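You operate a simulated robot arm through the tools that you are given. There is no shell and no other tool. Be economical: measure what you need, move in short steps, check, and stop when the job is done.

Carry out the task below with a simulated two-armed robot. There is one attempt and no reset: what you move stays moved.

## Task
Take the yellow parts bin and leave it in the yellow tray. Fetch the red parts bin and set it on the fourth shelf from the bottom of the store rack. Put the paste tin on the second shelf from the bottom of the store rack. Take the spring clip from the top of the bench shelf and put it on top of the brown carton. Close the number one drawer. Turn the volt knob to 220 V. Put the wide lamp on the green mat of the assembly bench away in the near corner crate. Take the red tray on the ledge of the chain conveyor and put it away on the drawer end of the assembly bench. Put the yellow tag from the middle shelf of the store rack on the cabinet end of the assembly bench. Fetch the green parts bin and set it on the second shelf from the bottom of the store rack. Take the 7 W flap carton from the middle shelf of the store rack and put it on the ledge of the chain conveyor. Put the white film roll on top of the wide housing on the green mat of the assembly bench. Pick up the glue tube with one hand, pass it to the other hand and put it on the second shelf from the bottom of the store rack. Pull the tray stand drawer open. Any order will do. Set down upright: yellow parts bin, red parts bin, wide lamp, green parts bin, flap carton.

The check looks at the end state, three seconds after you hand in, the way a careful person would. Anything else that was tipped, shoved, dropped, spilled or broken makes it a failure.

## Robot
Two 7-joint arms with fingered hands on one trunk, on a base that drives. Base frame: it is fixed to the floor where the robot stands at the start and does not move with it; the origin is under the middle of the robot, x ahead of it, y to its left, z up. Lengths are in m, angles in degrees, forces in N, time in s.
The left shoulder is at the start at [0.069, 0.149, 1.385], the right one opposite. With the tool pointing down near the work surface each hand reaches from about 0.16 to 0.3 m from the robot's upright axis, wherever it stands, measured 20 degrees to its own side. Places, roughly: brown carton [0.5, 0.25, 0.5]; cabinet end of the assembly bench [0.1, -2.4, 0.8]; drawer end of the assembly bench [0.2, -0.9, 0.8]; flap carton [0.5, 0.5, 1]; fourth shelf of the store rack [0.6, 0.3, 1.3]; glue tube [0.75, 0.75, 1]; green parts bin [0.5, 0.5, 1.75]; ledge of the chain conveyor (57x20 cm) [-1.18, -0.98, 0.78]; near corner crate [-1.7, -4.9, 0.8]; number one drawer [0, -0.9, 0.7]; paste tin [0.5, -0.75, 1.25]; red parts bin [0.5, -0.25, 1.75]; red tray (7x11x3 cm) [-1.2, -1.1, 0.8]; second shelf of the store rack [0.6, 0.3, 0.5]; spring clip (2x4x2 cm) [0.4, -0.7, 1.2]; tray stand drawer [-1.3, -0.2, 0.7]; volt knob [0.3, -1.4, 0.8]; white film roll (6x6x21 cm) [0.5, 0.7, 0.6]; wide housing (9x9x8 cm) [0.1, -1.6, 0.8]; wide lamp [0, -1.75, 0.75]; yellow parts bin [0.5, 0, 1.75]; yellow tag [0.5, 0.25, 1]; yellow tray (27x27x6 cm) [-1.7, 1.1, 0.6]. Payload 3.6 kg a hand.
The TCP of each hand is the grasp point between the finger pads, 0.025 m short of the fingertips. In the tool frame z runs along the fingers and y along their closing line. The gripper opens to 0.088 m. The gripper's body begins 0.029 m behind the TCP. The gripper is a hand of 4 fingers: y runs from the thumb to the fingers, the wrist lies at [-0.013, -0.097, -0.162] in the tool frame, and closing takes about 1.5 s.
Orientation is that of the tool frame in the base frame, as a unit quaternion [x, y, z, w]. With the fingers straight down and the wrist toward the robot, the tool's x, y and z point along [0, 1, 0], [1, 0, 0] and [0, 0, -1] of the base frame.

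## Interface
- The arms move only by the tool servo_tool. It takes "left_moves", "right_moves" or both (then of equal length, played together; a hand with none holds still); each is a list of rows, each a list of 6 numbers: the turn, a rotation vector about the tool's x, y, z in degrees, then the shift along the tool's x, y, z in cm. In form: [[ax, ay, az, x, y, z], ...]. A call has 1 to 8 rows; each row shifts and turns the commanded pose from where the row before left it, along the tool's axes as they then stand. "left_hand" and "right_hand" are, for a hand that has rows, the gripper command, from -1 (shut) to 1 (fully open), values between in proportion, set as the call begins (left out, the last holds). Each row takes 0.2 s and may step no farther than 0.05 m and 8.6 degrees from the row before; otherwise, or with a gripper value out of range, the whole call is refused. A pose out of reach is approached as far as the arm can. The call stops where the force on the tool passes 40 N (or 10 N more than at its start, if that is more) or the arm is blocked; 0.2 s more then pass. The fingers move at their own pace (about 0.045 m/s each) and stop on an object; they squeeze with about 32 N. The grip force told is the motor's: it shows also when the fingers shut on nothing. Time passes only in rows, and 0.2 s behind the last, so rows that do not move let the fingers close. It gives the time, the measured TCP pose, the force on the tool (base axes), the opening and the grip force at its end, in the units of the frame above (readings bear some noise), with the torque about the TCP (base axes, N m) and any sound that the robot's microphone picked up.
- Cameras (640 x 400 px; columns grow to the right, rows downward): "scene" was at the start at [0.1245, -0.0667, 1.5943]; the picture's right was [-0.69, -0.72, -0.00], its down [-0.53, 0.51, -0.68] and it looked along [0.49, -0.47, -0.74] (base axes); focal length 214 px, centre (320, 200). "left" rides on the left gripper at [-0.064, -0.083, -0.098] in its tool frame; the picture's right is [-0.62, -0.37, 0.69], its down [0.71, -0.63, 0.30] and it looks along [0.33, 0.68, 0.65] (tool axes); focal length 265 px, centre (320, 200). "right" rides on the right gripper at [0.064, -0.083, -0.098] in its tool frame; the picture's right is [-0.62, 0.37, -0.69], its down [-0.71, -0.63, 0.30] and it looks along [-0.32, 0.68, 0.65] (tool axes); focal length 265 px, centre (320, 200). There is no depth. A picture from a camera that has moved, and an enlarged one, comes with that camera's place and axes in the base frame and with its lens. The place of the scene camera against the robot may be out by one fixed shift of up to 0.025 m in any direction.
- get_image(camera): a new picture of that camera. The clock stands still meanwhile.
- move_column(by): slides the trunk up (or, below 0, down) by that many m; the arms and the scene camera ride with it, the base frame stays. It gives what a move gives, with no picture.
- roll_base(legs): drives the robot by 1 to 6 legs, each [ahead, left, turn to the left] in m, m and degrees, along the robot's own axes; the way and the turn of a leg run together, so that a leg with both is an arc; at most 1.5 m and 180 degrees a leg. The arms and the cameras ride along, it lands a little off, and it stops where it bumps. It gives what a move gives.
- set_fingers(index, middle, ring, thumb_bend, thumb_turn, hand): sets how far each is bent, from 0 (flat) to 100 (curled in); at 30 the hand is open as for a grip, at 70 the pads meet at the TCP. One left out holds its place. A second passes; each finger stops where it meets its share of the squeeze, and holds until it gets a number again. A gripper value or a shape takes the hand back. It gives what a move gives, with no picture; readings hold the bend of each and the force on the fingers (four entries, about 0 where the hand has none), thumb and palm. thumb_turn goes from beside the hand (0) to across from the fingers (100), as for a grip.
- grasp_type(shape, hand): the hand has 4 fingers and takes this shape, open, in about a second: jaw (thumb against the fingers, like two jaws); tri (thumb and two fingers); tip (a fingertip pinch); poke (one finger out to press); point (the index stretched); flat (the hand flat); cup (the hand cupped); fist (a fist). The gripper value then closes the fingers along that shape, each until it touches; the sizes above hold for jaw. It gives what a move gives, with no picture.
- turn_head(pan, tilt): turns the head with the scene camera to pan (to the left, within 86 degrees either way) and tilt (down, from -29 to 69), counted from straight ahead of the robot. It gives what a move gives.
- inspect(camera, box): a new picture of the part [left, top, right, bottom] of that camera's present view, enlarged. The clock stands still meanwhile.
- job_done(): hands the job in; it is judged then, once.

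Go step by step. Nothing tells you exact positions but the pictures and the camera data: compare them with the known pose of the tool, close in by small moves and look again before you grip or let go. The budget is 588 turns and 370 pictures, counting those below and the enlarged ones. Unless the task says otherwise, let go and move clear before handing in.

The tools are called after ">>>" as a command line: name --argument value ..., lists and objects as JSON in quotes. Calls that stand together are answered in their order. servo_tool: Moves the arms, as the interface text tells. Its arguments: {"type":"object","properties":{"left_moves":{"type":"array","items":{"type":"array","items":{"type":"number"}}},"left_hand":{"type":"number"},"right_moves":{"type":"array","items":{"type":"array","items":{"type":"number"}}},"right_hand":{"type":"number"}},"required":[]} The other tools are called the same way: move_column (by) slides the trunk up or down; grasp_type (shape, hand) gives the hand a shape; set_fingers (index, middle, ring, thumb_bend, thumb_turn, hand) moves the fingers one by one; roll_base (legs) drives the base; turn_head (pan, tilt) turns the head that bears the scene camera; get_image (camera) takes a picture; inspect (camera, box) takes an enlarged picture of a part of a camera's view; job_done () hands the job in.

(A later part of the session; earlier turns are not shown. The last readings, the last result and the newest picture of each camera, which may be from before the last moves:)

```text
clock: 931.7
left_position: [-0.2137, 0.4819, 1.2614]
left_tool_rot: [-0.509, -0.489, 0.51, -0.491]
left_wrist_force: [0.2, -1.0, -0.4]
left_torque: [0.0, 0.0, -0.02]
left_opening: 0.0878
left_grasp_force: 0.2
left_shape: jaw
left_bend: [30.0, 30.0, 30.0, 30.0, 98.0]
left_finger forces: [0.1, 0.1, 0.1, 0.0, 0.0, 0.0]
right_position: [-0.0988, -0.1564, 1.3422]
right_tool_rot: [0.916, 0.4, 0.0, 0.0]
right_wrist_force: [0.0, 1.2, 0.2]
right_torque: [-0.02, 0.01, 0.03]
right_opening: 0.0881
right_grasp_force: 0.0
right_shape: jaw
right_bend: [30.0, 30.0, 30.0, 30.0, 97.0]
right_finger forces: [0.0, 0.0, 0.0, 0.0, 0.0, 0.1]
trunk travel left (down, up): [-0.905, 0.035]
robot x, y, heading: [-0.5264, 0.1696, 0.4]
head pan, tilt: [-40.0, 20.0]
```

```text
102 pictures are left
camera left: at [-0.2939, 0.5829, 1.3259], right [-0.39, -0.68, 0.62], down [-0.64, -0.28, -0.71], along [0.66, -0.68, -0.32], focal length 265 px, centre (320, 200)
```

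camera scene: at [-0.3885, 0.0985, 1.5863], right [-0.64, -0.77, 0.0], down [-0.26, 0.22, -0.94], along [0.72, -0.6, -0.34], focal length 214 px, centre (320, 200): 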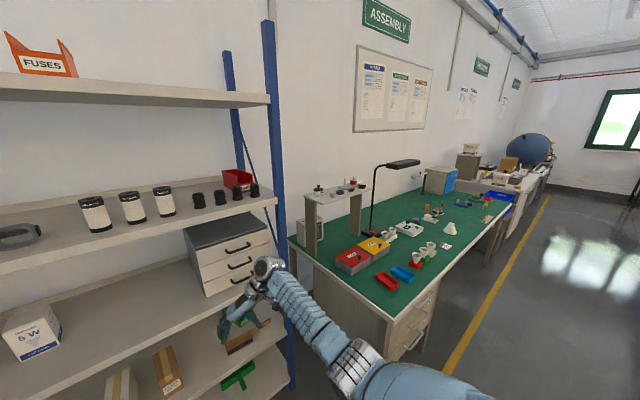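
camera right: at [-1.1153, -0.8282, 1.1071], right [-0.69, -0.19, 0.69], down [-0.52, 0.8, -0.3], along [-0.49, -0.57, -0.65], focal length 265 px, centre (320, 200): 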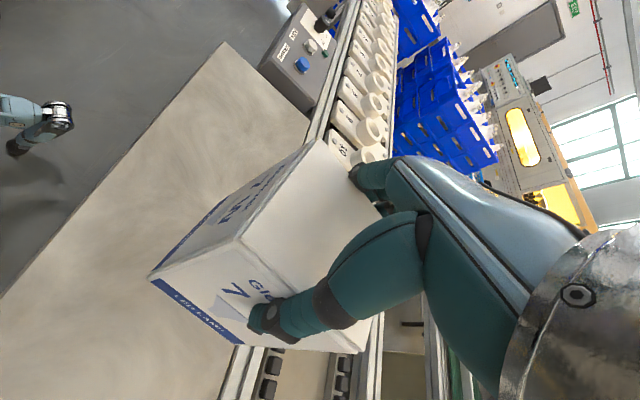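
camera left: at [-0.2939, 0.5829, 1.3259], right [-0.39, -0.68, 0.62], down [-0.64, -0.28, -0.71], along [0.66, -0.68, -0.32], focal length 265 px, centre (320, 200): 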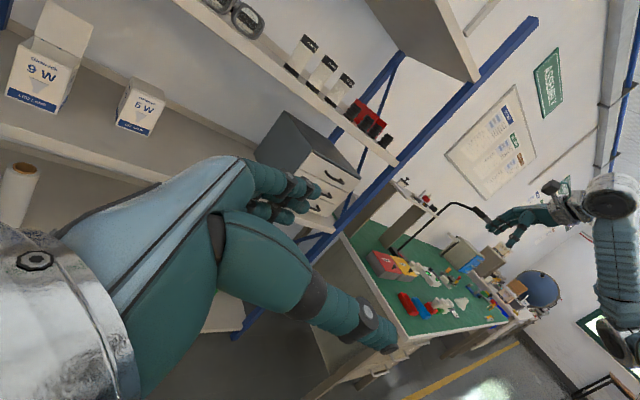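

>>> servo_tool --left_moves '[[0, 0, 0, 0, 0, 0], [0, 0, 0, 0, 0, 0], [0, 0, 0, 0, 0, 0], [0, 0, 0, 0, 0, 0], [0, 0, 0, 0, 0, 0], [0, 0, 0, 0, 0, 0]]' --left_hand -1

>>> roll_base --legs '[[0, -0.35, -0.4], [0.5, 0, 0]]'

>>> turn_head --pan -50 --tilt 25

>>> get_image --camera "scene"

>>> get_image --camera "right"

```text
clock: 933.1
left_position: [-0.2137, 0.4826, 1.261]
left_tool_rot: [-0.508, -0.49, 0.511, -0.491]
left_wrist_force: [0.6, 0.2, -0.4]
left_torque: [0.01, 0.0, -0.02]
left_opening: 0.0004
left_grasp_force: 25.9
left_shape: jaw
left_bend: [70.0, 70.0, 70.0, 37.0, 100.0]
left_finger forces: [0.0, 0.1, 0.0, 0.2, 0.0, 0.1]
right_position: [-0.1005, -0.1559, 1.342]
right_tool_rot: [0.916, 0.401, 0.0, 0.001]
right_wrist_force: [0.2, 0.1, 0.4]
right_torque: [0.02, 0.02, 0.03]
right_opening: 0.0875
right_grasp_force: 0.1
right_shape: jaw
right_bend: [30.0, 30.0, 30.0, 30.0, 97.0]
right_finger forces: [0.0, 0.0, 0.0, 0.1, 0.0, 0.0]
trunk travel left (down, up): [-0.905, 0.035]
robot x, y, heading: [-0.5298, 0.1692, 0.3]
head pan, tilt: [-40.0, 20.0]
```

```text
clock: 944.6
left_position: [0.2881, 0.1267, 1.261]
left_tool_rot: [-0.511, -0.487, 0.513, -0.488]
left_wrist_force: [-0.2, -0.3, 0.6]
left_torque: [0.03, -0.01, 0.02]
left_opening: 0.0001
left_grasp_force: 31.9
left_shape: jaw
left_bend: [70.0, 70.0, 70.0, 74.0, 100.0]
left_finger forces: [0.0, 0.0, 0.0, 0.1, 0.1, 0.0]
right_position: [0.3948, -0.5137, 1.3434]
right_tool_rot: [0.918, 0.396, 0.001, 0.001]
right_wrist_force: [-0.4, 0.3, 0.1]
right_torque: [-0.01, -0.02, 0.02]
right_opening: 0.088
right_grasp_force: 0.2
right_shape: jaw
right_bend: [30.0, 30.0, 30.0, 30.0, 97.0]
right_finger forces: [0.0, 0.0, 0.1, 0.0, 0.0, 0.0]
trunk travel left (down, up): [-0.905, 0.035]
robot x, y, heading: [-0.0284, -0.1848, -0.3]
head pan, tilt: [-40.0, 20.0]
```

```text
clock: 945.3
left_position: [0.2876, 0.127, 1.2612]
left_tool_rot: [-0.512, -0.486, 0.513, -0.489]
left_wrist_force: [-1.2, 0.5, 0.1]
left_torque: [0.0, 0.02, 0.02]
left_opening: 0.0
left_grasp_force: 32.0
left_shape: jaw
left_bend: [70.0, 70.0, 70.0, 74.0, 100.0]
left_finger forces: [0.0, 0.0, 0.0, 0.0, 0.1, 0.1]
right_position: [0.3946, -0.5141, 1.343]
right_tool_rot: [0.919, 0.395, 0.001, 0.001]
right_wrist_force: [-0.2, -0.2, -0.2]
right_torque: [-0.02, 0.01, 0.0]
right_opening: 0.088
right_grasp_force: 0.1
right_shape: jaw
right_bend: [30.0, 30.0, 30.0, 30.0, 97.0]
right_finger forces: [0.0, 0.1, 0.0, 0.2, 0.0, 0.0]
trunk travel left (down, up): [-0.905, 0.035]
robot x, y, heading: [-0.0274, -0.1827, -0.5]
head pan, tilt: [-50.0, 25.0]
```

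```text
101 pictures are left
camera scene: at [0.0988, -0.2655, 1.6583], right [-0.77, -0.64, 0.0], down [-0.27, 0.32, -0.91], along [0.58, -0.7, -0.42], focal length 214 px, centre (320, 200)
```

scene: 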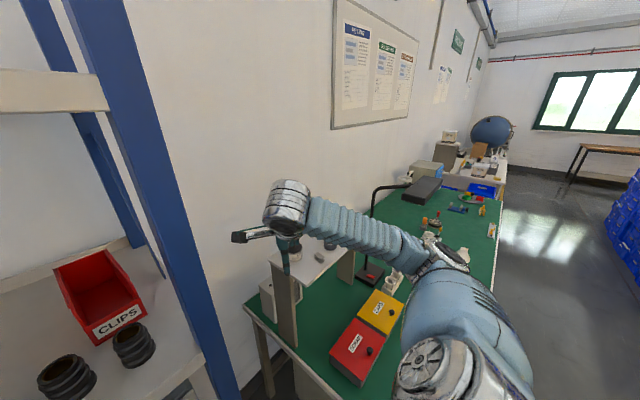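

```text
100 pictures are left
camera right: at [0.3775, -0.4086, 1.4411], right [-0.16, -0.7, 0.69], down [-0.95, -0.09, -0.31], along [0.27, -0.71, -0.65], focal length 265 px, centre (320, 200)
```

right: 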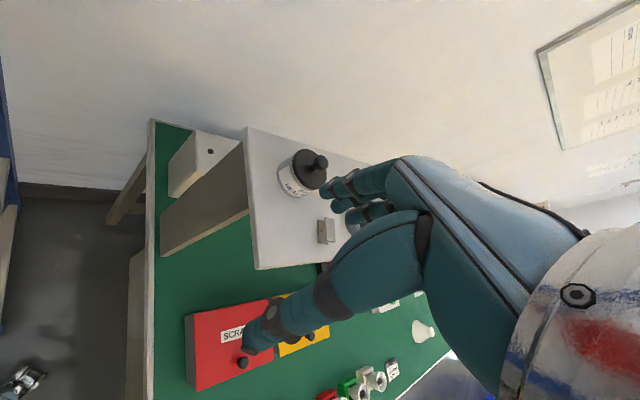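

I see the paste tin (black knob lid) and the spring clip. I move the hand over toward the tin and look again.

>>> servo_tool --right_moves '[[0, 0, 0, -0.3, 4, 0], [0, 0, 0, -0.3, 4, 0], [0, 0, 0, -0.3, 3, 0], [0, 0, 0, 0, 0, 0]]'

>>> get_image --camera "right"

```text
clock: 946.3
left_position: [0.2879, 0.1282, 1.2627]
left_tool_rot: [-0.511, -0.486, 0.513, -0.489]
left_wrist_force: [0.4, -0.1, -0.3]
left_torque: [-0.03, 0.0, -0.02]
left_opening: 0.0001
left_grasp_force: 32.0
left_shape: jaw
left_bend: [70.0, 70.0, 70.0, 74.0, 100.0]
left_finger forces: [0.0, 0.1, 0.1, 0.1, 0.0, 0.0]
right_position: [0.4671, -0.5993, 1.3441]
right_tool_rot: [0.919, 0.395, 0.001, 0.001]
right_wrist_force: [-0.3, -0.1, 0.7]
right_torque: [-0.03, 0.02, 0.0]
right_opening: 0.088
right_grasp_force: 0.1
right_shape: jaw
right_bend: [30.0, 30.0, 30.0, 30.0, 97.0]
right_finger forces: [0.0, 0.0, 0.0, 0.1, 0.0, 0.0]
trunk travel left (down, up): [-0.905, 0.035]
robot x, y, heading: [-0.0268, -0.1828, -0.1]
head pan, tilt: [-50.0, 25.0]
```

```text
99 pictures are left
camera right: at [0.4495, -0.4949, 1.4412], right [-0.16, -0.7, 0.69], down [-0.95, -0.09, -0.31], along [0.27, -0.71, -0.65], focal length 265 px, centre (320, 200)
```

right: 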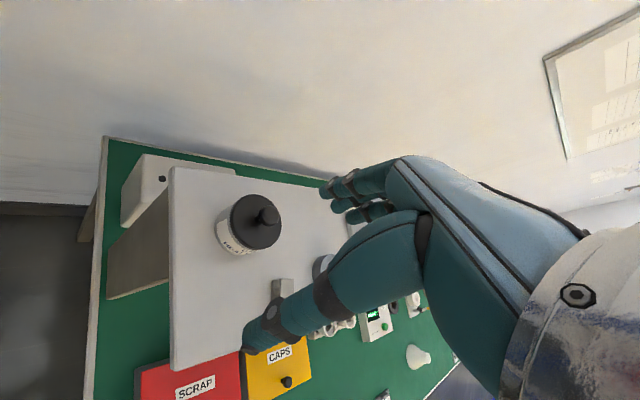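

Tin at about (0.50, -0.618), lid z≈1.24. I descend onto it.

>>> servo_tool --right_moves '[[0, 0, 0, 0.9, 3.7, 0], [0, 0, 0, 0, 0, 3.5], [0, 0, 0, 0, 0, 3.5], [0, 0, 0, 0, 0, 3.2], [0, 0, 0, 0, 0, 0]]'

>>> get_image --camera "right"

```text
clock: 947.5
left_position: [0.2836, 0.129, 1.2622]
left_tool_rot: [-0.511, -0.485, 0.513, -0.49]
left_wrist_force: [0.2, 0.2, -0.2]
left_torque: [0.07, 0.0, 0.01]
left_opening: 0.0001
left_grasp_force: 32.2
left_shape: jaw
left_bend: [70.0, 70.0, 70.0, 74.0, 100.0]
left_finger forces: [0.1, 0.0, 0.0, 0.1, 0.0, 0.0]
right_position: [0.4967, -0.6137, 1.247]
right_tool_rot: [0.919, 0.395, 0.004, 0.005]
right_wrist_force: [-2.0, -0.7, 16.3]
right_torque: [-0.66, -0.5, -0.09]
right_opening: 0.0874
right_grasp_force: 0.0
right_shape: jaw
right_bend: [29.0, 30.0, 30.0, 30.0, 97.0]
right_finger forces: [2.4, 13.5, 0.0, 0.0, 0.1, 0.1]
trunk travel left (down, up): [-0.905, 0.035]
robot x, y, heading: [-0.0304, -0.182, -0.2]
head pan, tilt: [-50.0, 25.0]
```

```text
98 pictures are left
camera right: at [0.4795, -0.5091, 1.3434], right [-0.17, -0.7, 0.7], down [-0.95, -0.09, -0.31], along [0.28, -0.71, -0.65], focal length 265 px, centre (320, 200)
```

right: 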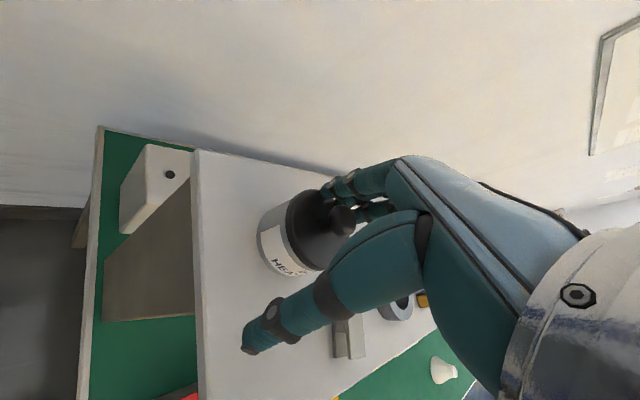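

The far fingers touch the lid; I lift, shift 2.6 cm further out and lower again.

>>> servo_tool --right_moves '[[0, 0, 0, 0, 0, -2.5], [0, 0, 0, 0, 2.6, 0], [0, 0, 0, 0, 0, 2], [0, 0, 0, 0, 0, 1.5], [0, 0, 0, 0, 0, 0]]'

>>> get_image --camera "right"

```text
clock: 948.7
left_position: [0.2881, 0.1279, 1.2618]
left_tool_rot: [-0.511, -0.486, 0.513, -0.489]
left_wrist_force: [-0.1, 0.1, 0.5]
left_torque: [-0.02, -0.01, -0.02]
left_opening: 0.0
left_grasp_force: 31.6
left_shape: jaw
left_bend: [70.0, 70.0, 70.0, 74.0, 100.0]
left_finger forces: [0.0, 0.0, 0.1, 0.1, 0.1, 0.0]
right_position: [0.5193, -0.6313, 1.2314]
right_tool_rot: [0.918, 0.396, 0.0, 0.001]
right_wrist_force: [-0.7, -0.1, -0.4]
right_torque: [-0.01, -0.02, 0.0]
right_opening: 0.0881
right_grasp_force: 0.1
right_shape: jaw
right_bend: [30.0, 30.0, 30.0, 30.0, 97.0]
right_finger forces: [0.0, 0.0, 0.0, 0.1, 0.1, 0.0]
trunk travel left (down, up): [-0.905, 0.035]
robot x, y, heading: [-0.0294, -0.1851, -0.5]
head pan, tilt: [-50.0, 25.0]
```

```text
97 pictures are left
camera right: at [0.502, -0.5274, 1.329], right [-0.16, -0.7, 0.69], down [-0.95, -0.09, -0.3], along [0.27, -0.71, -0.65], focal length 265 px, centre (320, 200)
```

right: 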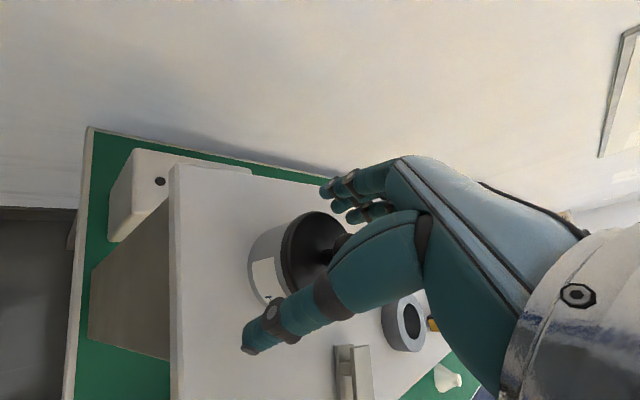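

>>> servo_tool --right_moves '[[0, 0, 0, 0, 0, 0.4], [0, 0, 0, 0, 0, 0], [0, 0, 0, 0, 0, 0], [0, 0, 0, 0, 0, 0], [0, 0, 0, 0, 0, 0], [0, 0, 0, 0, 0, 0], [0, 0, 0, 0, 0, 0]]' --right_hand -1

>>> servo_tool --right_moves '[[0, 0, 0, 0, 0, -2], [0, 0, 0, 0, 0, -4], [0, 0, 0, 0, 0, -4], [0, 0, 0, 0, 0, 0]]'

>>> get_image --camera "right"

```text
clock: 950.3
left_position: [0.2883, 0.1266, 1.2626]
left_tool_rot: [-0.511, -0.487, 0.513, -0.489]
left_wrist_force: [1.2, 0.5, -0.1]
left_torque: [-0.03, 0.0, 0.01]
left_opening: 0.0001
left_grasp_force: 31.4
left_shape: jaw
left_bend: [70.0, 70.0, 70.0, 74.0, 100.0]
left_finger forces: [0.1, 0.0, 0.0, 0.1, 0.0, 0.1]
right_position: [0.519, -0.6337, 1.2278]
right_tool_rot: [0.918, 0.395, 0.0, 0.001]
right_wrist_force: [-0.3, 0.1, 0.5]
right_torque: [-0.02, -0.01, -0.01]
right_opening: 0.0428
right_grasp_force: 32.3
right_shape: jaw
right_bend: [74.0, 45.0, 45.0, 68.0, 99.0]
right_finger forces: [14.6, 9.3, 4.3, 0.0, 28.1, 0.0]
trunk travel left (down, up): [-0.905, 0.035]
robot x, y, heading: [-0.0259, -0.1857, -0.4]
head pan, tilt: [-50.0, 25.0]
```

```text
clock: 951.3
left_position: [0.2881, 0.1267, 1.2611]
left_tool_rot: [-0.511, -0.487, 0.513, -0.488]
left_wrist_force: [-0.2, 0.7, -0.2]
left_torque: [-0.01, 0.01, 0.01]
left_opening: 0.0002
left_grasp_force: 31.7
left_shape: jaw
left_bend: [70.0, 70.0, 70.0, 74.0, 100.0]
left_finger forces: [0.1, 0.1, 0.1, 0.0, 0.1, 0.0]
right_position: [0.5221, -0.634, 1.3297]
right_tool_rot: [0.918, 0.396, 0.0, 0.001]
right_wrist_force: [0.4, -1.3, -2.3]
right_torque: [0.0, 0.0, -0.03]
right_opening: 0.0429
right_grasp_force: 31.8
right_shape: jaw
right_bend: [74.0, 45.0, 45.0, 68.0, 99.0]
right_finger forces: [14.6, 9.3, 4.5, 0.0, 27.9, 0.0]
trunk travel left (down, up): [-0.905, 0.035]
robot x, y, heading: [-0.0278, -0.1813, -0.1]
head pan, tilt: [-50.0, 25.0]
```

```text
96 pictures are left
camera right: at [0.5054, -0.5298, 1.4269], right [-0.16, -0.7, 0.69], down [-0.95, -0.09, -0.3], along [0.27, -0.71, -0.65], focal length 265 px, centre (320, 200)
```

right: 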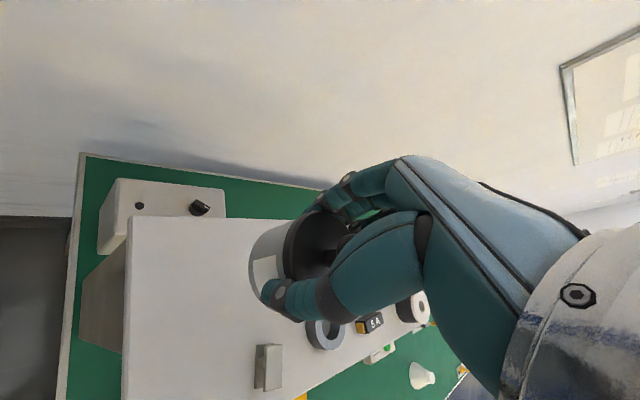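

Tin lifted. Retract, back off, and re-orient the hand to the front.

>>> servo_tool --right_moves '[[0, 0, 0, 0, -4, 0], [0, 0, 0, 0, -4, 0], [0, 0, 0, 0, -4, 0], [0, 0, 0, 0, -4, 0], [0, 0, 0, 0, 0, 0]]'

>>> roll_base --legs '[[-0.5, 0, 0], [0, 0.4, 0]]'

>>> servo_tool --right_moves '[[0, 0, -7, 0, 0, 2], [0, 0, -7, 0, 0, 2], [0, 0, -7, 0, 0, 2], [0, 0, -7, 0, 0, 2], [0, 0, -7, 3, 0, 2], [0, 0, -7, 3, 0, 2], [0, 0, 0, 3, 0, 0], [0, 0, 0, 0, 0, 0]]'

>>> move_column --by -0.4

>>> move_column --by -0.26

>>> turn_head --pan 0 --tilt 20

>>> get_image --camera "scene"

```text
clock: 952.5
left_position: [0.2886, 0.1273, 1.2619]
left_tool_rot: [-0.511, -0.487, 0.513, -0.488]
left_wrist_force: [-0.2, 0.7, -0.4]
left_torque: [0.01, -0.02, 0.03]
left_opening: 0.0001
left_grasp_force: 32.2
left_shape: jaw
left_bend: [70.0, 70.0, 70.0, 74.0, 100.0]
left_finger forces: [0.1, 0.1, 0.0, 0.0, 0.0, 0.0]
right_position: [0.4066, -0.5214, 1.3251]
right_tool_rot: [0.918, 0.396, -0.001, 0.001]
right_wrist_force: [0.5, 0.1, -2.8]
right_torque: [0.01, 0.0, 0.02]
right_opening: 0.0427
right_grasp_force: 31.6
right_shape: jaw
right_bend: [74.0, 45.0, 45.0, 68.0, 99.0]
right_finger forces: [14.7, 9.4, 4.5, 0.1, 28.0, 0.0]
trunk travel left (down, up): [-0.905, 0.035]
robot x, y, heading: [-0.0338, -0.1828, -0.4]
head pan, tilt: [-50.0, 25.0]
```

```text
clock: 964.3
left_position: [-0.2147, 0.5268, 1.2612]
left_tool_rot: [-0.504, -0.494, 0.506, -0.497]
left_wrist_force: [0.2, 0.0, 0.3]
left_torque: [-0.01, -0.03, 0.0]
left_opening: 0.0
left_grasp_force: 31.5
left_shape: jaw
left_bend: [70.0, 70.0, 70.0, 74.0, 100.0]
left_finger forces: [0.1, 0.0, 0.0, 0.0, 0.0, 0.0]
right_position: [-0.0778, -0.1184, 1.3266]
right_tool_rot: [0.912, 0.409, -0.001, 0.001]
right_wrist_force: [-0.4, 0.0, -1.8]
right_torque: [0.02, 0.0, 0.0]
right_opening: 0.0425
right_grasp_force: 31.6
right_shape: jaw
right_bend: [74.0, 45.0, 45.0, 68.0, 99.0]
right_finger forces: [14.7, 9.4, 4.7, 0.0, 27.9, 0.1]
trunk travel left (down, up): [-0.905, 0.035]
robot x, y, heading: [-0.5209, 0.208, 1.4]
head pan, tilt: [-50.0, 25.0]
```

```text
clock: 966.1
left_position: [-0.2153, 0.528, 1.2605]
left_tool_rot: [-0.504, -0.494, 0.505, -0.496]
left_wrist_force: [-0.5, -0.6, -0.6]
left_torque: [0.0, 0.0, 0.0]
left_opening: 0.0
left_grasp_force: 32.0
left_shape: jaw
left_bend: [70.0, 70.0, 70.0, 74.0, 100.0]
left_finger forces: [0.1, 0.0, 0.0, 0.0, 0.0, 0.0]
right_position: [-0.0665, -0.0305, 1.204]
right_tool_rot: [0.705, 0.709, -0.001, 0.001]
right_wrist_force: [-0.3, 0.6, -1.9]
right_torque: [0.04, -0.02, 0.02]
right_opening: 0.0425
right_grasp_force: 32.5
right_shape: jaw
right_bend: [74.0, 45.0, 45.0, 69.0, 99.0]
right_finger forces: [14.7, 9.4, 4.7, 0.1, 27.9, 0.1]
trunk travel left (down, up): [-0.905, 0.035]
robot x, y, heading: [-0.5224, 0.2088, 1.2]
head pan, tilt: [-50.0, 25.0]
```

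```text
clock: 970.0
left_position: [-0.2166, 0.5262, 0.8617]
left_tool_rot: [-0.504, -0.495, 0.505, -0.496]
left_wrist_force: [-0.9, -0.4, -0.6]
left_torque: [-0.02, -0.01, 0.01]
left_opening: 0.0
left_grasp_force: 32.3
left_shape: jaw
left_bend: [70.0, 70.0, 70.0, 74.0, 100.0]
left_finger forces: [0.1, 0.0, 0.0, 0.0, 0.0, 0.0]
right_position: [-0.0653, -0.0303, 0.8056]
right_tool_rot: [0.705, 0.709, -0.001, 0.001]
right_wrist_force: [-0.1, 0.5, -2.1]
right_torque: [0.01, -0.01, 0.01]
right_opening: 0.0426
right_grasp_force: 31.8
right_shape: jaw
right_bend: [74.0, 45.0, 45.0, 69.0, 99.0]
right_finger forces: [14.7, 9.4, 4.7, 0.0, 27.7, 0.0]
trunk travel left (down, up): [-0.505, 0.435]
robot x, y, heading: [-0.5212, 0.2105, 1.3]
head pan, tilt: [-50.0, 25.0]
```

```text
clock: 972.6
left_position: [-0.2155, 0.5267, 0.6021]
left_tool_rot: [-0.504, -0.494, 0.506, -0.496]
left_wrist_force: [-0.1, -0.6, -0.9]
left_torque: [-0.06, -0.02, 0.03]
left_opening: 0.0
left_grasp_force: 32.1
left_shape: jaw
left_bend: [70.0, 70.0, 70.0, 74.0, 100.0]
left_finger forces: [0.0, 0.0, 0.0, 0.0, 0.1, 0.0]
right_position: [-0.066, -0.0311, 0.5435]
right_tool_rot: [0.705, 0.709, -0.001, 0.001]
right_wrist_force: [-0.4, 0.1, -2.6]
right_torque: [0.03, -0.02, 0.0]
right_opening: 0.0424
right_grasp_force: 32.0
right_shape: jaw
right_bend: [74.0, 45.0, 45.0, 69.0, 99.0]
right_finger forces: [14.7, 9.4, 4.8, 0.0, 27.8, 0.0]
trunk travel left (down, up): [-0.245, 0.695]
robot x, y, heading: [-0.5214, 0.2069, 1.6]
head pan, tilt: [-50.0, 25.0]
```

```text
clock: 973.8
left_position: [-0.2146, 0.5278, 0.6016]
left_tool_rot: [-0.503, -0.494, 0.506, -0.497]
left_wrist_force: [0.4, 0.5, -0.6]
left_torque: [0.01, -0.02, -0.03]
left_opening: 0.0
left_grasp_force: 32.3
left_shape: jaw
left_bend: [70.0, 70.0, 70.0, 74.0, 100.0]
left_finger forces: [0.0, 0.1, 0.0, 0.0, 0.1, 0.0]
right_position: [-0.0661, -0.0303, 0.5439]
right_tool_rot: [0.705, 0.709, -0.001, 0.001]
right_wrist_force: [-0.3, 0.0, -2.3]
right_torque: [0.01, 0.01, -0.01]
right_opening: 0.0421
right_grasp_force: 31.7
right_shape: jaw
right_bend: [74.0, 45.0, 45.0, 69.0, 99.0]
right_finger forces: [14.6, 9.3, 4.7, 0.1, 27.8, 0.1]
trunk travel left (down, up): [-0.245, 0.695]
robot x, y, heading: [-0.5216, 0.2066, 1.5]
head pan, tilt: [0.0, 20.0]
```

```text
95 pictures are left
camera scene: at [-0.3605, 0.2007, 1.0063], right [0.02, -1.0, 0.0], down [-0.34, -0.01, -0.94], along [0.94, 0.02, -0.34], focal length 214 px, centre (320, 200)
```

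scene: 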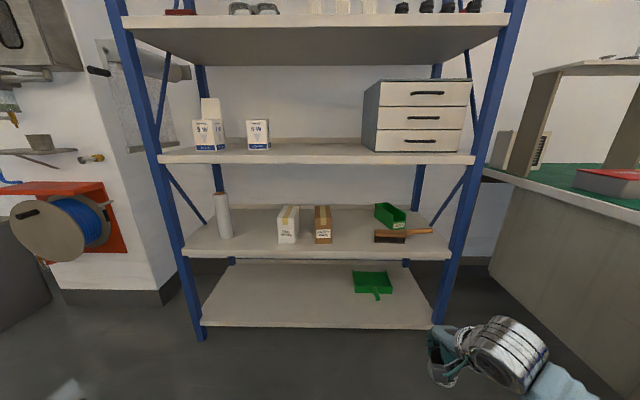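

I raise the tin a bit and drive to the gap between the brown carton and the brush on shelf two.

>>> servo_tool --right_moves '[[0, 0, 0, 0, 0, -4], [0, 0, 0, 0, 0, -3], [0, 0, 0, 0, 0, 0]]'

>>> roll_base --legs '[[0, 0.1, -1.5], [0.47, 0, 0]]'

>>> get_image --camera "right"

>>> get_image --camera "scene"

```text
clock: 974.6
left_position: [-0.2147, 0.5267, 0.6023]
left_tool_rot: [-0.504, -0.493, 0.506, -0.497]
left_wrist_force: [0.4, -0.1, 0.9]
left_torque: [0.0, 0.01, 0.01]
left_opening: 0.0
left_grasp_force: 31.8
left_shape: jaw
left_bend: [70.0, 70.0, 70.0, 74.0, 100.0]
left_finger forces: [0.0, 0.0, 0.0, 0.0, 0.1, 0.0]
right_position: [-0.0664, -0.0321, 0.6136]
right_tool_rot: [0.705, 0.709, -0.001, 0.0]
right_wrist_force: [-0.3, 0.2, -2.5]
right_torque: [0.01, 0.01, 0.01]
right_opening: 0.0423
right_grasp_force: 32.2
right_shape: jaw
right_bend: [74.0, 45.0, 45.0, 69.0, 99.0]
right_finger forces: [14.8, 9.4, 4.7, 0.0, 27.8, 0.1]
trunk travel left (down, up): [-0.245, 0.695]
robot x, y, heading: [-0.5233, 0.2091, 0.9]
head pan, tilt: [0.0, 20.0]
```

```text
clock: 982.6
left_position: [0.2705, 0.6091, 0.6011]
left_tool_rot: [-0.513, -0.484, 0.516, -0.486]
left_wrist_force: [-0.5, 0.2, -1.0]
left_torque: [-0.04, -0.02, 0.02]
left_opening: 0.0001
left_grasp_force: 31.6
left_shape: jaw
left_bend: [70.0, 70.0, 70.0, 74.0, 100.0]
left_finger forces: [0.0, 0.0, 0.1, 0.0, 0.0, 0.1]
right_position: [0.3954, 0.0441, 0.6133]
right_tool_rot: [0.719, 0.695, 0.0, 0.0]
right_wrist_force: [0.2, -0.4, -2.0]
right_torque: [0.03, 0.0, 0.0]
right_opening: 0.0422
right_grasp_force: 31.9
right_shape: jaw
right_bend: [74.0, 45.0, 45.0, 69.0, 99.0]
right_finger forces: [14.6, 9.3, 4.9, 0.1, 27.8, 0.1]
trunk travel left (down, up): [-0.245, 0.695]
robot x, y, heading: [-0.0505, 0.3071, -0.8]
head pan, tilt: [0.0, 20.0]
```

```text
94 pictures are left
camera right: at [0.314, 0.1125, 0.7103], right [0.35, -0.63, 0.69], down [-0.66, -0.69, -0.3], along [0.67, -0.35, -0.65], focal length 265 px, centre (320, 200)
```

right: 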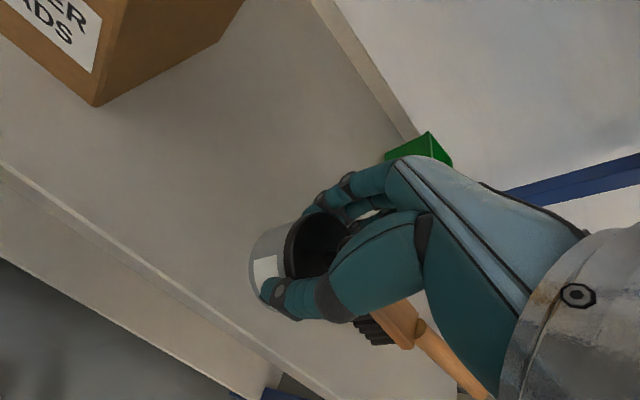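

```text
93 pictures are left
camera scene: at [0.1123, 0.2904, 1.0063], right [-0.02, -1.0, 0.0], down [-0.34, 0.01, -0.94], along [0.94, -0.02, -0.34], focal length 214 px, centre (320, 200)
```

scene: 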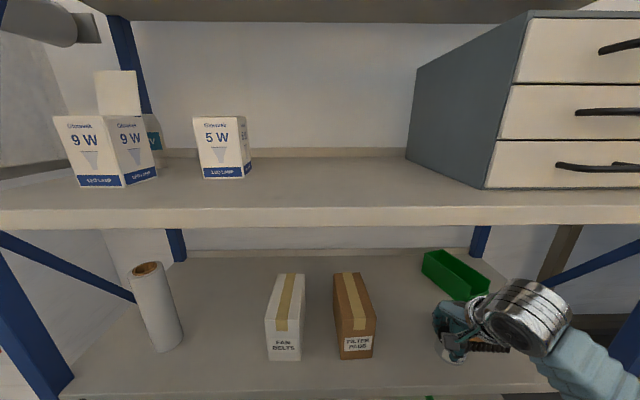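

Space is clear around (0.425, 0.045). Move forward 3 cm and lower.

>>> servo_tool --right_moves '[[0, 0, 0, 0, 3, 0], [0, 0, 0, 0, 0, 3], [0, 0, 0, 0, 0, 2], [0, 0, 0, 0, 0, 0.6], [0, 0, 0, 0, 0, 0]]'

>>> servo_tool --right_moves '[[0, 0, 0, 0, 0, 0.6], [0, 0, 0, 0, 0, 0.6], [0, 0, 0, 0, 0, 0.6], [0, 0, 0, 0, 0, 0]]'

```text
clock: 983.9
left_position: [0.2684, 0.6113, 0.6016]
left_tool_rot: [-0.514, -0.482, 0.515, -0.487]
left_wrist_force: [-0.3, 0.5, -0.5]
left_torque: [0.02, 0.0, -0.02]
left_opening: 0.0
left_grasp_force: 32.0
left_shape: jaw
left_bend: [70.0, 70.0, 70.0, 74.0, 100.0]
left_finger forces: [0.1, 0.0, 0.0, 0.0, 0.0, 0.0]
right_position: [0.4261, 0.0423, 0.5604]
right_tool_rot: [0.72, 0.694, 0.003, 0.005]
right_wrist_force: [2.1, -0.2, 22.7]
right_torque: [-0.03, 0.07, 0.01]
right_opening: 0.0429
right_grasp_force: 31.6
right_shape: jaw
right_bend: [74.0, 45.0, 45.0, 69.0, 99.0]
right_finger forces: [16.8, 11.2, 5.9, 0.0, 30.6, 0.1]
trunk travel left (down, up): [-0.245, 0.695]
robot x, y, heading: [-0.0464, 0.305, -1.0]
head pan, tilt: [0.0, 20.0]
```

```text
clock: 984.3
left_position: [0.2686, 0.6098, 0.6014]
left_tool_rot: [-0.514, -0.483, 0.515, -0.487]
left_wrist_force: [-0.6, -0.7, 0.2]
left_torque: [0.02, 0.04, 0.04]
left_opening: 0.0003
left_grasp_force: 31.4
left_shape: jaw
left_bend: [70.0, 70.0, 70.0, 74.0, 100.0]
left_finger forces: [0.1, 0.0, 0.0, 0.1, 0.0, 0.1]
right_position: [0.4279, 0.0417, 0.5612]
right_tool_rot: [0.721, 0.693, 0.01, 0.011]
right_wrist_force: [-5.3, 1.0, 20.6]
right_torque: [0.03, 0.45, 0.04]
right_opening: 0.043
right_grasp_force: 32.2
right_shape: jaw
right_bend: [75.0, 45.0, 46.0, 69.0, 98.0]
right_finger forces: [15.2, 9.3, 5.2, 0.0, 33.1, 0.0]
trunk travel left (down, up): [-0.245, 0.695]
robot x, y, heading: [-0.0502, 0.3012, -0.9]
head pan, tilt: [0.0, 20.0]
stopped in row 2 (right hand): the force on the tool passed its limit at 43 N (the readings are from after the stop); the commanded pose is now the measured one
```

On the shelf. Release and withdraw upward/back.

>>> servo_tool --right_moves '[[0, 0, 0, 0, 0, -0.2], [0, 0, 0, 0, 0, 0], [0, 0, 0, 0, 0, 0], [0, 0, 0, 0, 0, 0], [0, 0, 0, 0, 0, 0]]' --right_hand 1

>>> servo_tool --right_moves '[[0, 0, 0, 0, 0, -3], [0, 0, 0, 0, 0, -4], [0, 0, 0, 0, 0, -2], [0, 0, 0, 0, 0, 0]]'

>>> get_image --camera "right"

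```text
clock: 985.5
left_position: [0.2689, 0.6106, 0.6013]
left_tool_rot: [-0.513, -0.484, 0.516, -0.487]
left_wrist_force: [0.7, -0.9, 0.8]
left_torque: [-0.02, -0.03, 0.0]
left_opening: 0.0002
left_grasp_force: 32.5
left_shape: jaw
left_bend: [70.0, 70.0, 70.0, 74.0, 100.0]
left_finger forces: [0.0, 0.1, 0.1, 0.1, 0.0, 0.0]
right_position: [0.4286, 0.0418, 0.5577]
right_tool_rot: [0.72, 0.694, 0.006, 0.006]
right_wrist_force: [0.5, 0.4, 0.2]
right_torque: [0.03, 0.0, -0.05]
right_opening: 0.0878
right_grasp_force: 0.0
right_shape: jaw
right_bend: [30.0, 30.0, 30.0, 30.0, 98.0]
right_finger forces: [0.1, 0.0, 0.1, 0.0, 0.1, 0.1]
trunk travel left (down, up): [-0.245, 0.695]
robot x, y, heading: [-0.0487, 0.304, -1.1]
head pan, tilt: [0.0, 20.0]
```

```text
clock: 986.5
left_position: [0.2697, 0.6094, 0.6016]
left_tool_rot: [-0.514, -0.484, 0.515, -0.486]
left_wrist_force: [0.1, 0.6, -0.4]
left_torque: [0.0, 0.01, 0.01]
left_opening: 0.0
left_grasp_force: 32.3
left_shape: jaw
left_bend: [70.0, 70.0, 70.0, 74.0, 100.0]
left_finger forces: [0.1, 0.1, 0.1, 0.1, 0.0, 0.0]
right_position: [0.4237, 0.0408, 0.6463]
right_tool_rot: [0.72, 0.693, 0.006, 0.007]
right_wrist_force: [0.4, 0.0, -0.9]
right_torque: [-0.02, -0.02, 0.01]
right_opening: 0.0874
right_grasp_force: 0.0
right_shape: jaw
right_bend: [30.0, 30.0, 30.0, 30.0, 98.0]
right_finger forces: [0.1, 0.0, 0.0, 0.0, 0.1, 0.0]
trunk travel left (down, up): [-0.245, 0.695]
robot x, y, heading: [-0.0496, 0.3056, -0.6]
head pan, tilt: [0.0, 20.0]
```

```text
92 pictures are left
camera right: at [0.3416, 0.1085, 0.7432], right [0.33, -0.63, 0.7], down [-0.65, -0.69, -0.31], along [0.68, -0.35, -0.64], focal length 265 px, centre (320, 200)
```

right: 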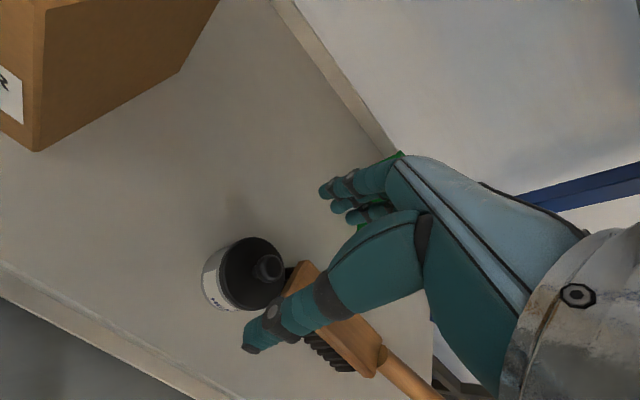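

Tin placed. Now the spring clip: back off, rise, keep the hand facing forward, and move it out to the right.

>>> roll_base --legs '[[-0.48, 0, 0.8], [0, -0.1, 0]]'

>>> move_column --by 0.4

>>> move_column --by 0.26

>>> servo_tool --right_moves '[[0, 0, 0, -4, -1, 0], [0, 0, 0, -4, -1, 0], [0, 0, 0, -4, -1, 0], [0, 0, 0, 0, -1, -3], [0, 0, 0, 0, 0, 0]]'

>>> roll_base --legs '[[0, -0.38, -0.3], [0.5, 0, 0]]'

>>> get_image --camera "right"

```text
clock: 994.7
left_position: [-0.2146, 0.5172, 0.6015]
left_tool_rot: [-0.509, -0.489, 0.511, -0.49]
left_wrist_force: [0.8, -0.3, 0.6]
left_torque: [0.04, -0.01, 0.02]
left_opening: 0.0001
left_grasp_force: 32.2
left_shape: jaw
left_bend: [70.0, 70.0, 70.0, 74.0, 100.0]
left_finger forces: [0.0, 0.0, 0.0, 0.0, 0.1, 0.0]
right_position: [-0.0486, -0.0484, 0.6476]
right_tool_rot: [0.714, 0.7, 0.006, 0.007]
right_wrist_force: [0.3, -0.2, 0.6]
right_torque: [-0.03, 0.02, 0.02]
right_opening: 0.0876
right_grasp_force: 0.0
right_shape: jaw
right_bend: [30.0, 30.0, 30.0, 30.0, 98.0]
right_finger forces: [0.0, 0.0, 0.0, 0.0, 0.1, 0.1]
trunk travel left (down, up): [-0.245, 0.695]
robot x, y, heading: [-0.5279, 0.2043, 0.2]
head pan, tilt: [0.0, 20.0]
```

```text
clock: 998.5
left_position: [-0.2156, 0.5183, 1.0025]
left_tool_rot: [-0.509, -0.488, 0.512, -0.49]
left_wrist_force: [0.3, -0.5, -0.7]
left_torque: [-0.01, 0.01, 0.02]
left_opening: 0.0001
left_grasp_force: 31.4
left_shape: jaw
left_bend: [70.0, 70.0, 70.0, 74.0, 100.0]
left_finger forces: [0.0, 0.1, 0.0, 0.0, 0.0, 0.1]
right_position: [-0.0506, -0.0474, 1.0465]
right_tool_rot: [0.714, 0.7, 0.006, 0.007]
right_wrist_force: [-1.0, 0.3, 0.1]
right_torque: [0.01, -0.01, 0.0]
right_opening: 0.0875
right_grasp_force: 0.0
right_shape: jaw
right_bend: [30.0, 30.0, 30.0, 30.0, 98.0]
right_finger forces: [0.0, 0.1, 0.1, 0.0, 0.1, 0.0]
trunk travel left (down, up): [-0.645, 0.295]
robot x, y, heading: [-0.5292, 0.2049, -0.2]
head pan, tilt: [0.0, 20.0]
```

```text
clock: 1001.2
left_position: [-0.2153, 0.5168, 1.2611]
left_tool_rot: [-0.509, -0.488, 0.512, -0.49]
left_wrist_force: [0.1, 1.1, -0.5]
left_torque: [0.02, 0.0, -0.02]
left_opening: 0.0
left_grasp_force: 32.2
left_shape: jaw
left_bend: [70.0, 70.0, 70.0, 74.0, 100.0]
left_finger forces: [0.1, 0.0, 0.0, 0.1, 0.0, 0.1]
right_position: [-0.0506, -0.0496, 1.3071]
right_tool_rot: [0.714, 0.7, 0.005, 0.006]
right_wrist_force: [-0.1, -0.5, -0.5]
right_torque: [-0.02, 0.03, -0.02]
right_opening: 0.0878
right_grasp_force: 0.1
right_shape: jaw
right_bend: [30.0, 30.0, 30.0, 30.0, 98.0]
right_finger forces: [0.0, 0.0, 0.1, 0.0, 0.0, 0.0]
trunk travel left (down, up): [-0.905, 0.035]
robot x, y, heading: [-0.5293, 0.2036, 0.2]
head pan, tilt: [0.0, 20.0]
```

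```text
clock: 1002.4
left_position: [-0.2163, 0.5169, 1.2622]
left_tool_rot: [-0.51, -0.489, 0.511, -0.49]
left_wrist_force: [0.2, 0.3, 0.5]
left_torque: [-0.01, 0.02, 0.01]
left_opening: 0.0
left_grasp_force: 32.3
left_shape: jaw
left_bend: [70.0, 70.0, 70.0, 74.0, 100.0]
left_finger forces: [0.0, 0.0, 0.0, 0.1, 0.1, 0.0]
right_position: [-0.0933, -0.1683, 1.3361]
right_tool_rot: [0.714, 0.7, 0.006, 0.008]
right_wrist_force: [0.3, 0.4, -0.1]
right_torque: [-0.01, 0.02, 0.03]
right_opening: 0.0878
right_grasp_force: 0.0
right_shape: jaw
right_bend: [30.0, 30.0, 30.0, 30.0, 98.0]
right_finger forces: [0.1, 0.0, 0.1, 0.1, 0.0, 0.1]
trunk travel left (down, up): [-0.905, 0.035]
robot x, y, heading: [-0.5308, 0.2017, 0.2]
head pan, tilt: [0.0, 20.0]
```

```text
clock: 1014.2
left_position: [0.2783, 0.1213, 1.2614]
left_tool_rot: [-0.513, -0.485, 0.514, -0.487]
left_wrist_force: [-0.6, 0.8, 0.1]
left_torque: [-0.01, 0.02, 0.01]
left_opening: 0.0
left_grasp_force: 32.1
left_shape: jaw
left_bend: [70.0, 70.0, 70.0, 74.0, 100.0]
left_finger forces: [0.0, 0.1, 0.0, 0.0, 0.0, 0.0]
right_position: [0.3931, -0.5671, 1.336]
right_tool_rot: [0.719, 0.695, 0.006, 0.007]
right_wrist_force: [0.2, -0.3, 0.0]
right_torque: [0.04, 0.01, 0.0]
right_opening: 0.0877
right_grasp_force: 0.0
right_shape: jaw
right_bend: [30.0, 30.0, 30.0, 30.0, 98.0]
right_finger forces: [0.0, 0.0, 0.1, 0.1, 0.0, 0.0]
trunk travel left (down, up): [-0.905, 0.035]
robot x, y, heading: [-0.0388, -0.1914, -1.2]
head pan, tilt: [0.0, 20.0]
```

```text
91 pictures are left
camera right: at [0.3084, -0.4994, 1.4325], right [0.33, -0.63, 0.7], down [-0.65, -0.69, -0.32], along [0.68, -0.35, -0.64], focal length 265 px, centre (320, 200)
```

right: 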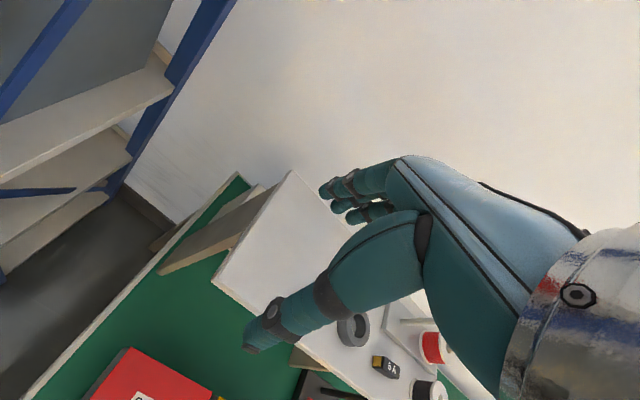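

>>> servo_tool --right_moves '[[0, 0, 0, -4, 1.6, 0], [0, 0, 0, -4, 1.6, 0], [0, 0, 0, -4, 1.6, 0], [0, 0, 0, 0, 0, 3], [0, 0, 0, 0, 0, 0]]'

>>> get_image --camera "right"

```text
clock: 1015.4
left_position: [0.2786, 0.1213, 1.2623]
left_tool_rot: [-0.513, -0.484, 0.515, -0.487]
left_wrist_force: [1.0, 0.3, -0.4]
left_torque: [0.01, 0.01, 0.0]
left_opening: 0.0
left_grasp_force: 32.1
left_shape: jaw
left_bend: [70.0, 70.0, 70.0, 74.0, 100.0]
left_finger forces: [0.0, 0.0, 0.0, 0.1, 0.0, 0.0]
right_position: [0.4359, -0.6861, 1.3069]
right_tool_rot: [0.719, 0.695, 0.006, 0.008]
right_wrist_force: [0.8, -0.1, -0.3]
right_torque: [0.0, -0.01, 0.04]
right_opening: 0.0877
right_grasp_force: 0.1
right_shape: jaw
right_bend: [30.0, 30.0, 30.0, 30.0, 98.0]
right_finger forces: [0.1, 0.0, 0.0, 0.0, 0.1, 0.1]
trunk travel left (down, up): [-0.905, 0.035]
robot x, y, heading: [-0.0416, -0.1872, -0.8]
head pan, tilt: [0.0, 20.0]
```

```text
90 pictures are left
camera right: at [0.3516, -0.6191, 1.4031], right [0.33, -0.63, 0.7], down [-0.65, -0.69, -0.32], along [0.68, -0.35, -0.64], focal length 265 px, centre (320, 200)
```

right: 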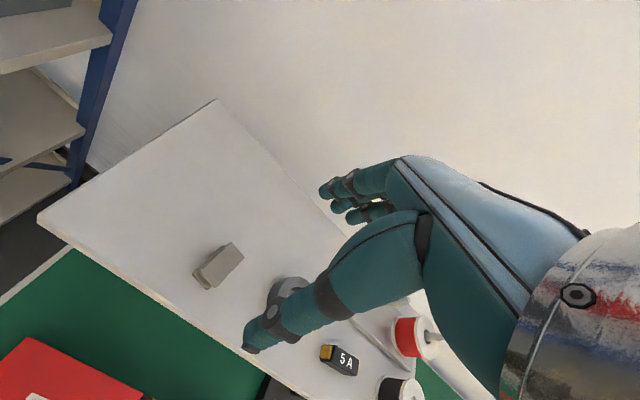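

>>> servo_tool --right_moves '[[0, 0, 0, 0.8, 0.2, 3], [0, 0, 0, 0, 0, 3], [0, 0, 0, 0, 0, 2.5], [0, 0, 0, 0, 0, 1], [0, 0, 0, 0, 0, 0]]'

>>> get_image --camera "right"

```text
clock: 1016.6
left_position: [0.278, 0.1209, 1.2617]
left_tool_rot: [-0.512, -0.485, 0.515, -0.487]
left_wrist_force: [0.2, 0.4, 0.6]
left_torque: [-0.01, 0.03, 0.02]
left_opening: 0.0002
left_grasp_force: 32.6
left_shape: jaw
left_bend: [70.0, 70.0, 70.0, 74.0, 100.0]
left_finger forces: [0.1, 0.0, 0.0, 0.0, 0.1, 0.1]
right_position: [0.4373, -0.679, 1.2117]
right_tool_rot: [0.719, 0.695, 0.005, 0.007]
right_wrist_force: [0.4, 0.0, -0.4]
right_torque: [0.0, 0.01, 0.0]
right_opening: 0.0876
right_grasp_force: 0.1
right_shape: jaw
right_bend: [30.0, 30.0, 30.0, 30.0, 98.0]
right_finger forces: [0.0, 0.0, 0.0, 0.1, 0.1, 0.0]
trunk travel left (down, up): [-0.905, 0.035]
robot x, y, heading: [-0.0361, -0.1869, -0.6]
head pan, tilt: [0.0, 20.0]
```

```text
89 pictures are left
camera right: at [0.3544, -0.6117, 1.3071], right [0.33, -0.63, 0.7], down [-0.65, -0.69, -0.31], along [0.68, -0.35, -0.64], focal length 265 px, centre (320, 200)
```

right: 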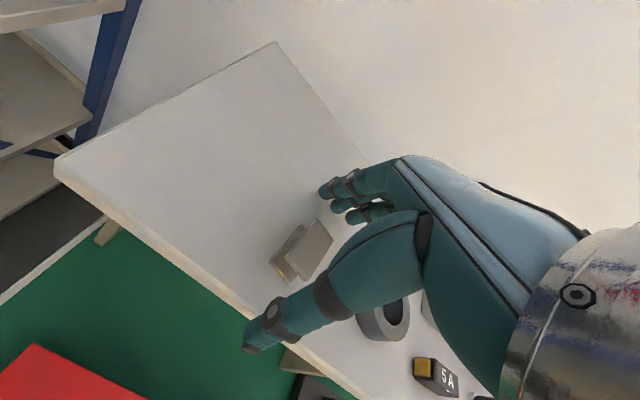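

>>> servo_tool --right_moves '[[0, 0, 0, 0, 0, 0.7], [0, 0, 0, 0, 0, 0], [0, 0, 0, 0, 0, 0], [0, 0, 0, 0, 0, 0], [0, 0, 0, 0, 0, 0], [0, 0, 0, 0, 0, 0], [0, 0, 0, 0, 0, 0]]' --right_hand -1

>>> servo_tool --right_moves '[[0, 0, 0, 0, 0, -2], [0, 0, 0, 0, 0, -4], [0, 0, 0, 0, 0, -4], [0, 0, 0, 0, 0, 0]]'

>>> get_image --camera "right"

```text
clock: 1018.2
left_position: [0.2713, 0.1235, 1.2622]
left_tool_rot: [0.514, 0.483, -0.514, 0.489]
left_wrist_force: [0.4, -0.8, 0.9]
left_torque: [-0.02, -0.03, -0.01]
left_opening: 0.0
left_grasp_force: 32.2
left_shape: jaw
left_bend: [70.0, 70.0, 70.0, 74.0, 100.0]
left_finger forces: [0.0, 0.0, 0.1, 0.0, 0.1, 0.0]
right_position: [0.4305, -0.6787, 1.209]
right_tool_rot: [0.719, 0.695, 0.007, 0.01]
right_wrist_force: [-24.1, 0.9, 12.7]
right_torque: [0.06, 0.98, -0.18]
right_opening: 0.0318
right_grasp_force: 31.8
right_shape: jaw
right_bend: [75.0, 57.0, 55.0, 69.0, 100.0]
right_finger forces: [10.8, 0.7, 0.0, 0.0, 42.9, 0.0]
trunk travel left (down, up): [-0.905, 0.035]
robot x, y, heading: [-0.0377, -0.1861, -0.7]
head pan, tilt: [0.0, 20.0]
```

```text
clock: 1019.2
left_position: [0.282, 0.12, 1.2611]
left_tool_rot: [-0.512, -0.486, 0.515, -0.486]
left_wrist_force: [0.3, 0.7, -0.6]
left_torque: [0.01, -0.01, 0.01]
left_opening: 0.0
left_grasp_force: 32.0
left_shape: jaw
left_bend: [70.0, 70.0, 70.0, 74.0, 100.0]
left_finger forces: [0.1, 0.0, 0.0, 0.0, 0.1, 0.1]
right_position: [0.4412, -0.6812, 1.3057]
right_tool_rot: [0.719, 0.695, 0.005, 0.005]
right_wrist_force: [-0.2, 1.1, -1.1]
right_torque: [0.0, 0.0, -0.01]
right_opening: 0.0301
right_grasp_force: 31.6
right_shape: jaw
right_bend: [74.0, 51.0, 55.0, 74.0, 100.0]
right_finger forces: [19.0, 8.0, 0.1, 0.0, 27.2, 0.0]
trunk travel left (down, up): [-0.905, 0.035]
robot x, y, heading: [-0.0416, -0.1841, -0.7]
head pan, tilt: [0.0, 20.0]
```

```text
88 pictures are left
camera right: at [0.3578, -0.6143, 1.4015], right [0.34, -0.63, 0.7], down [-0.65, -0.69, -0.31], along [0.68, -0.35, -0.64], focal length 265 px, centre (320, 200)
```

right: 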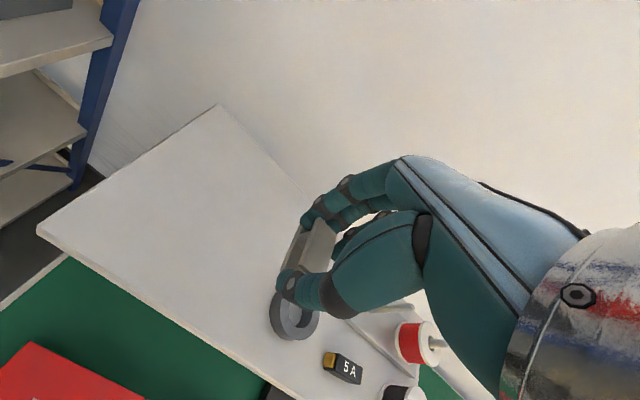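

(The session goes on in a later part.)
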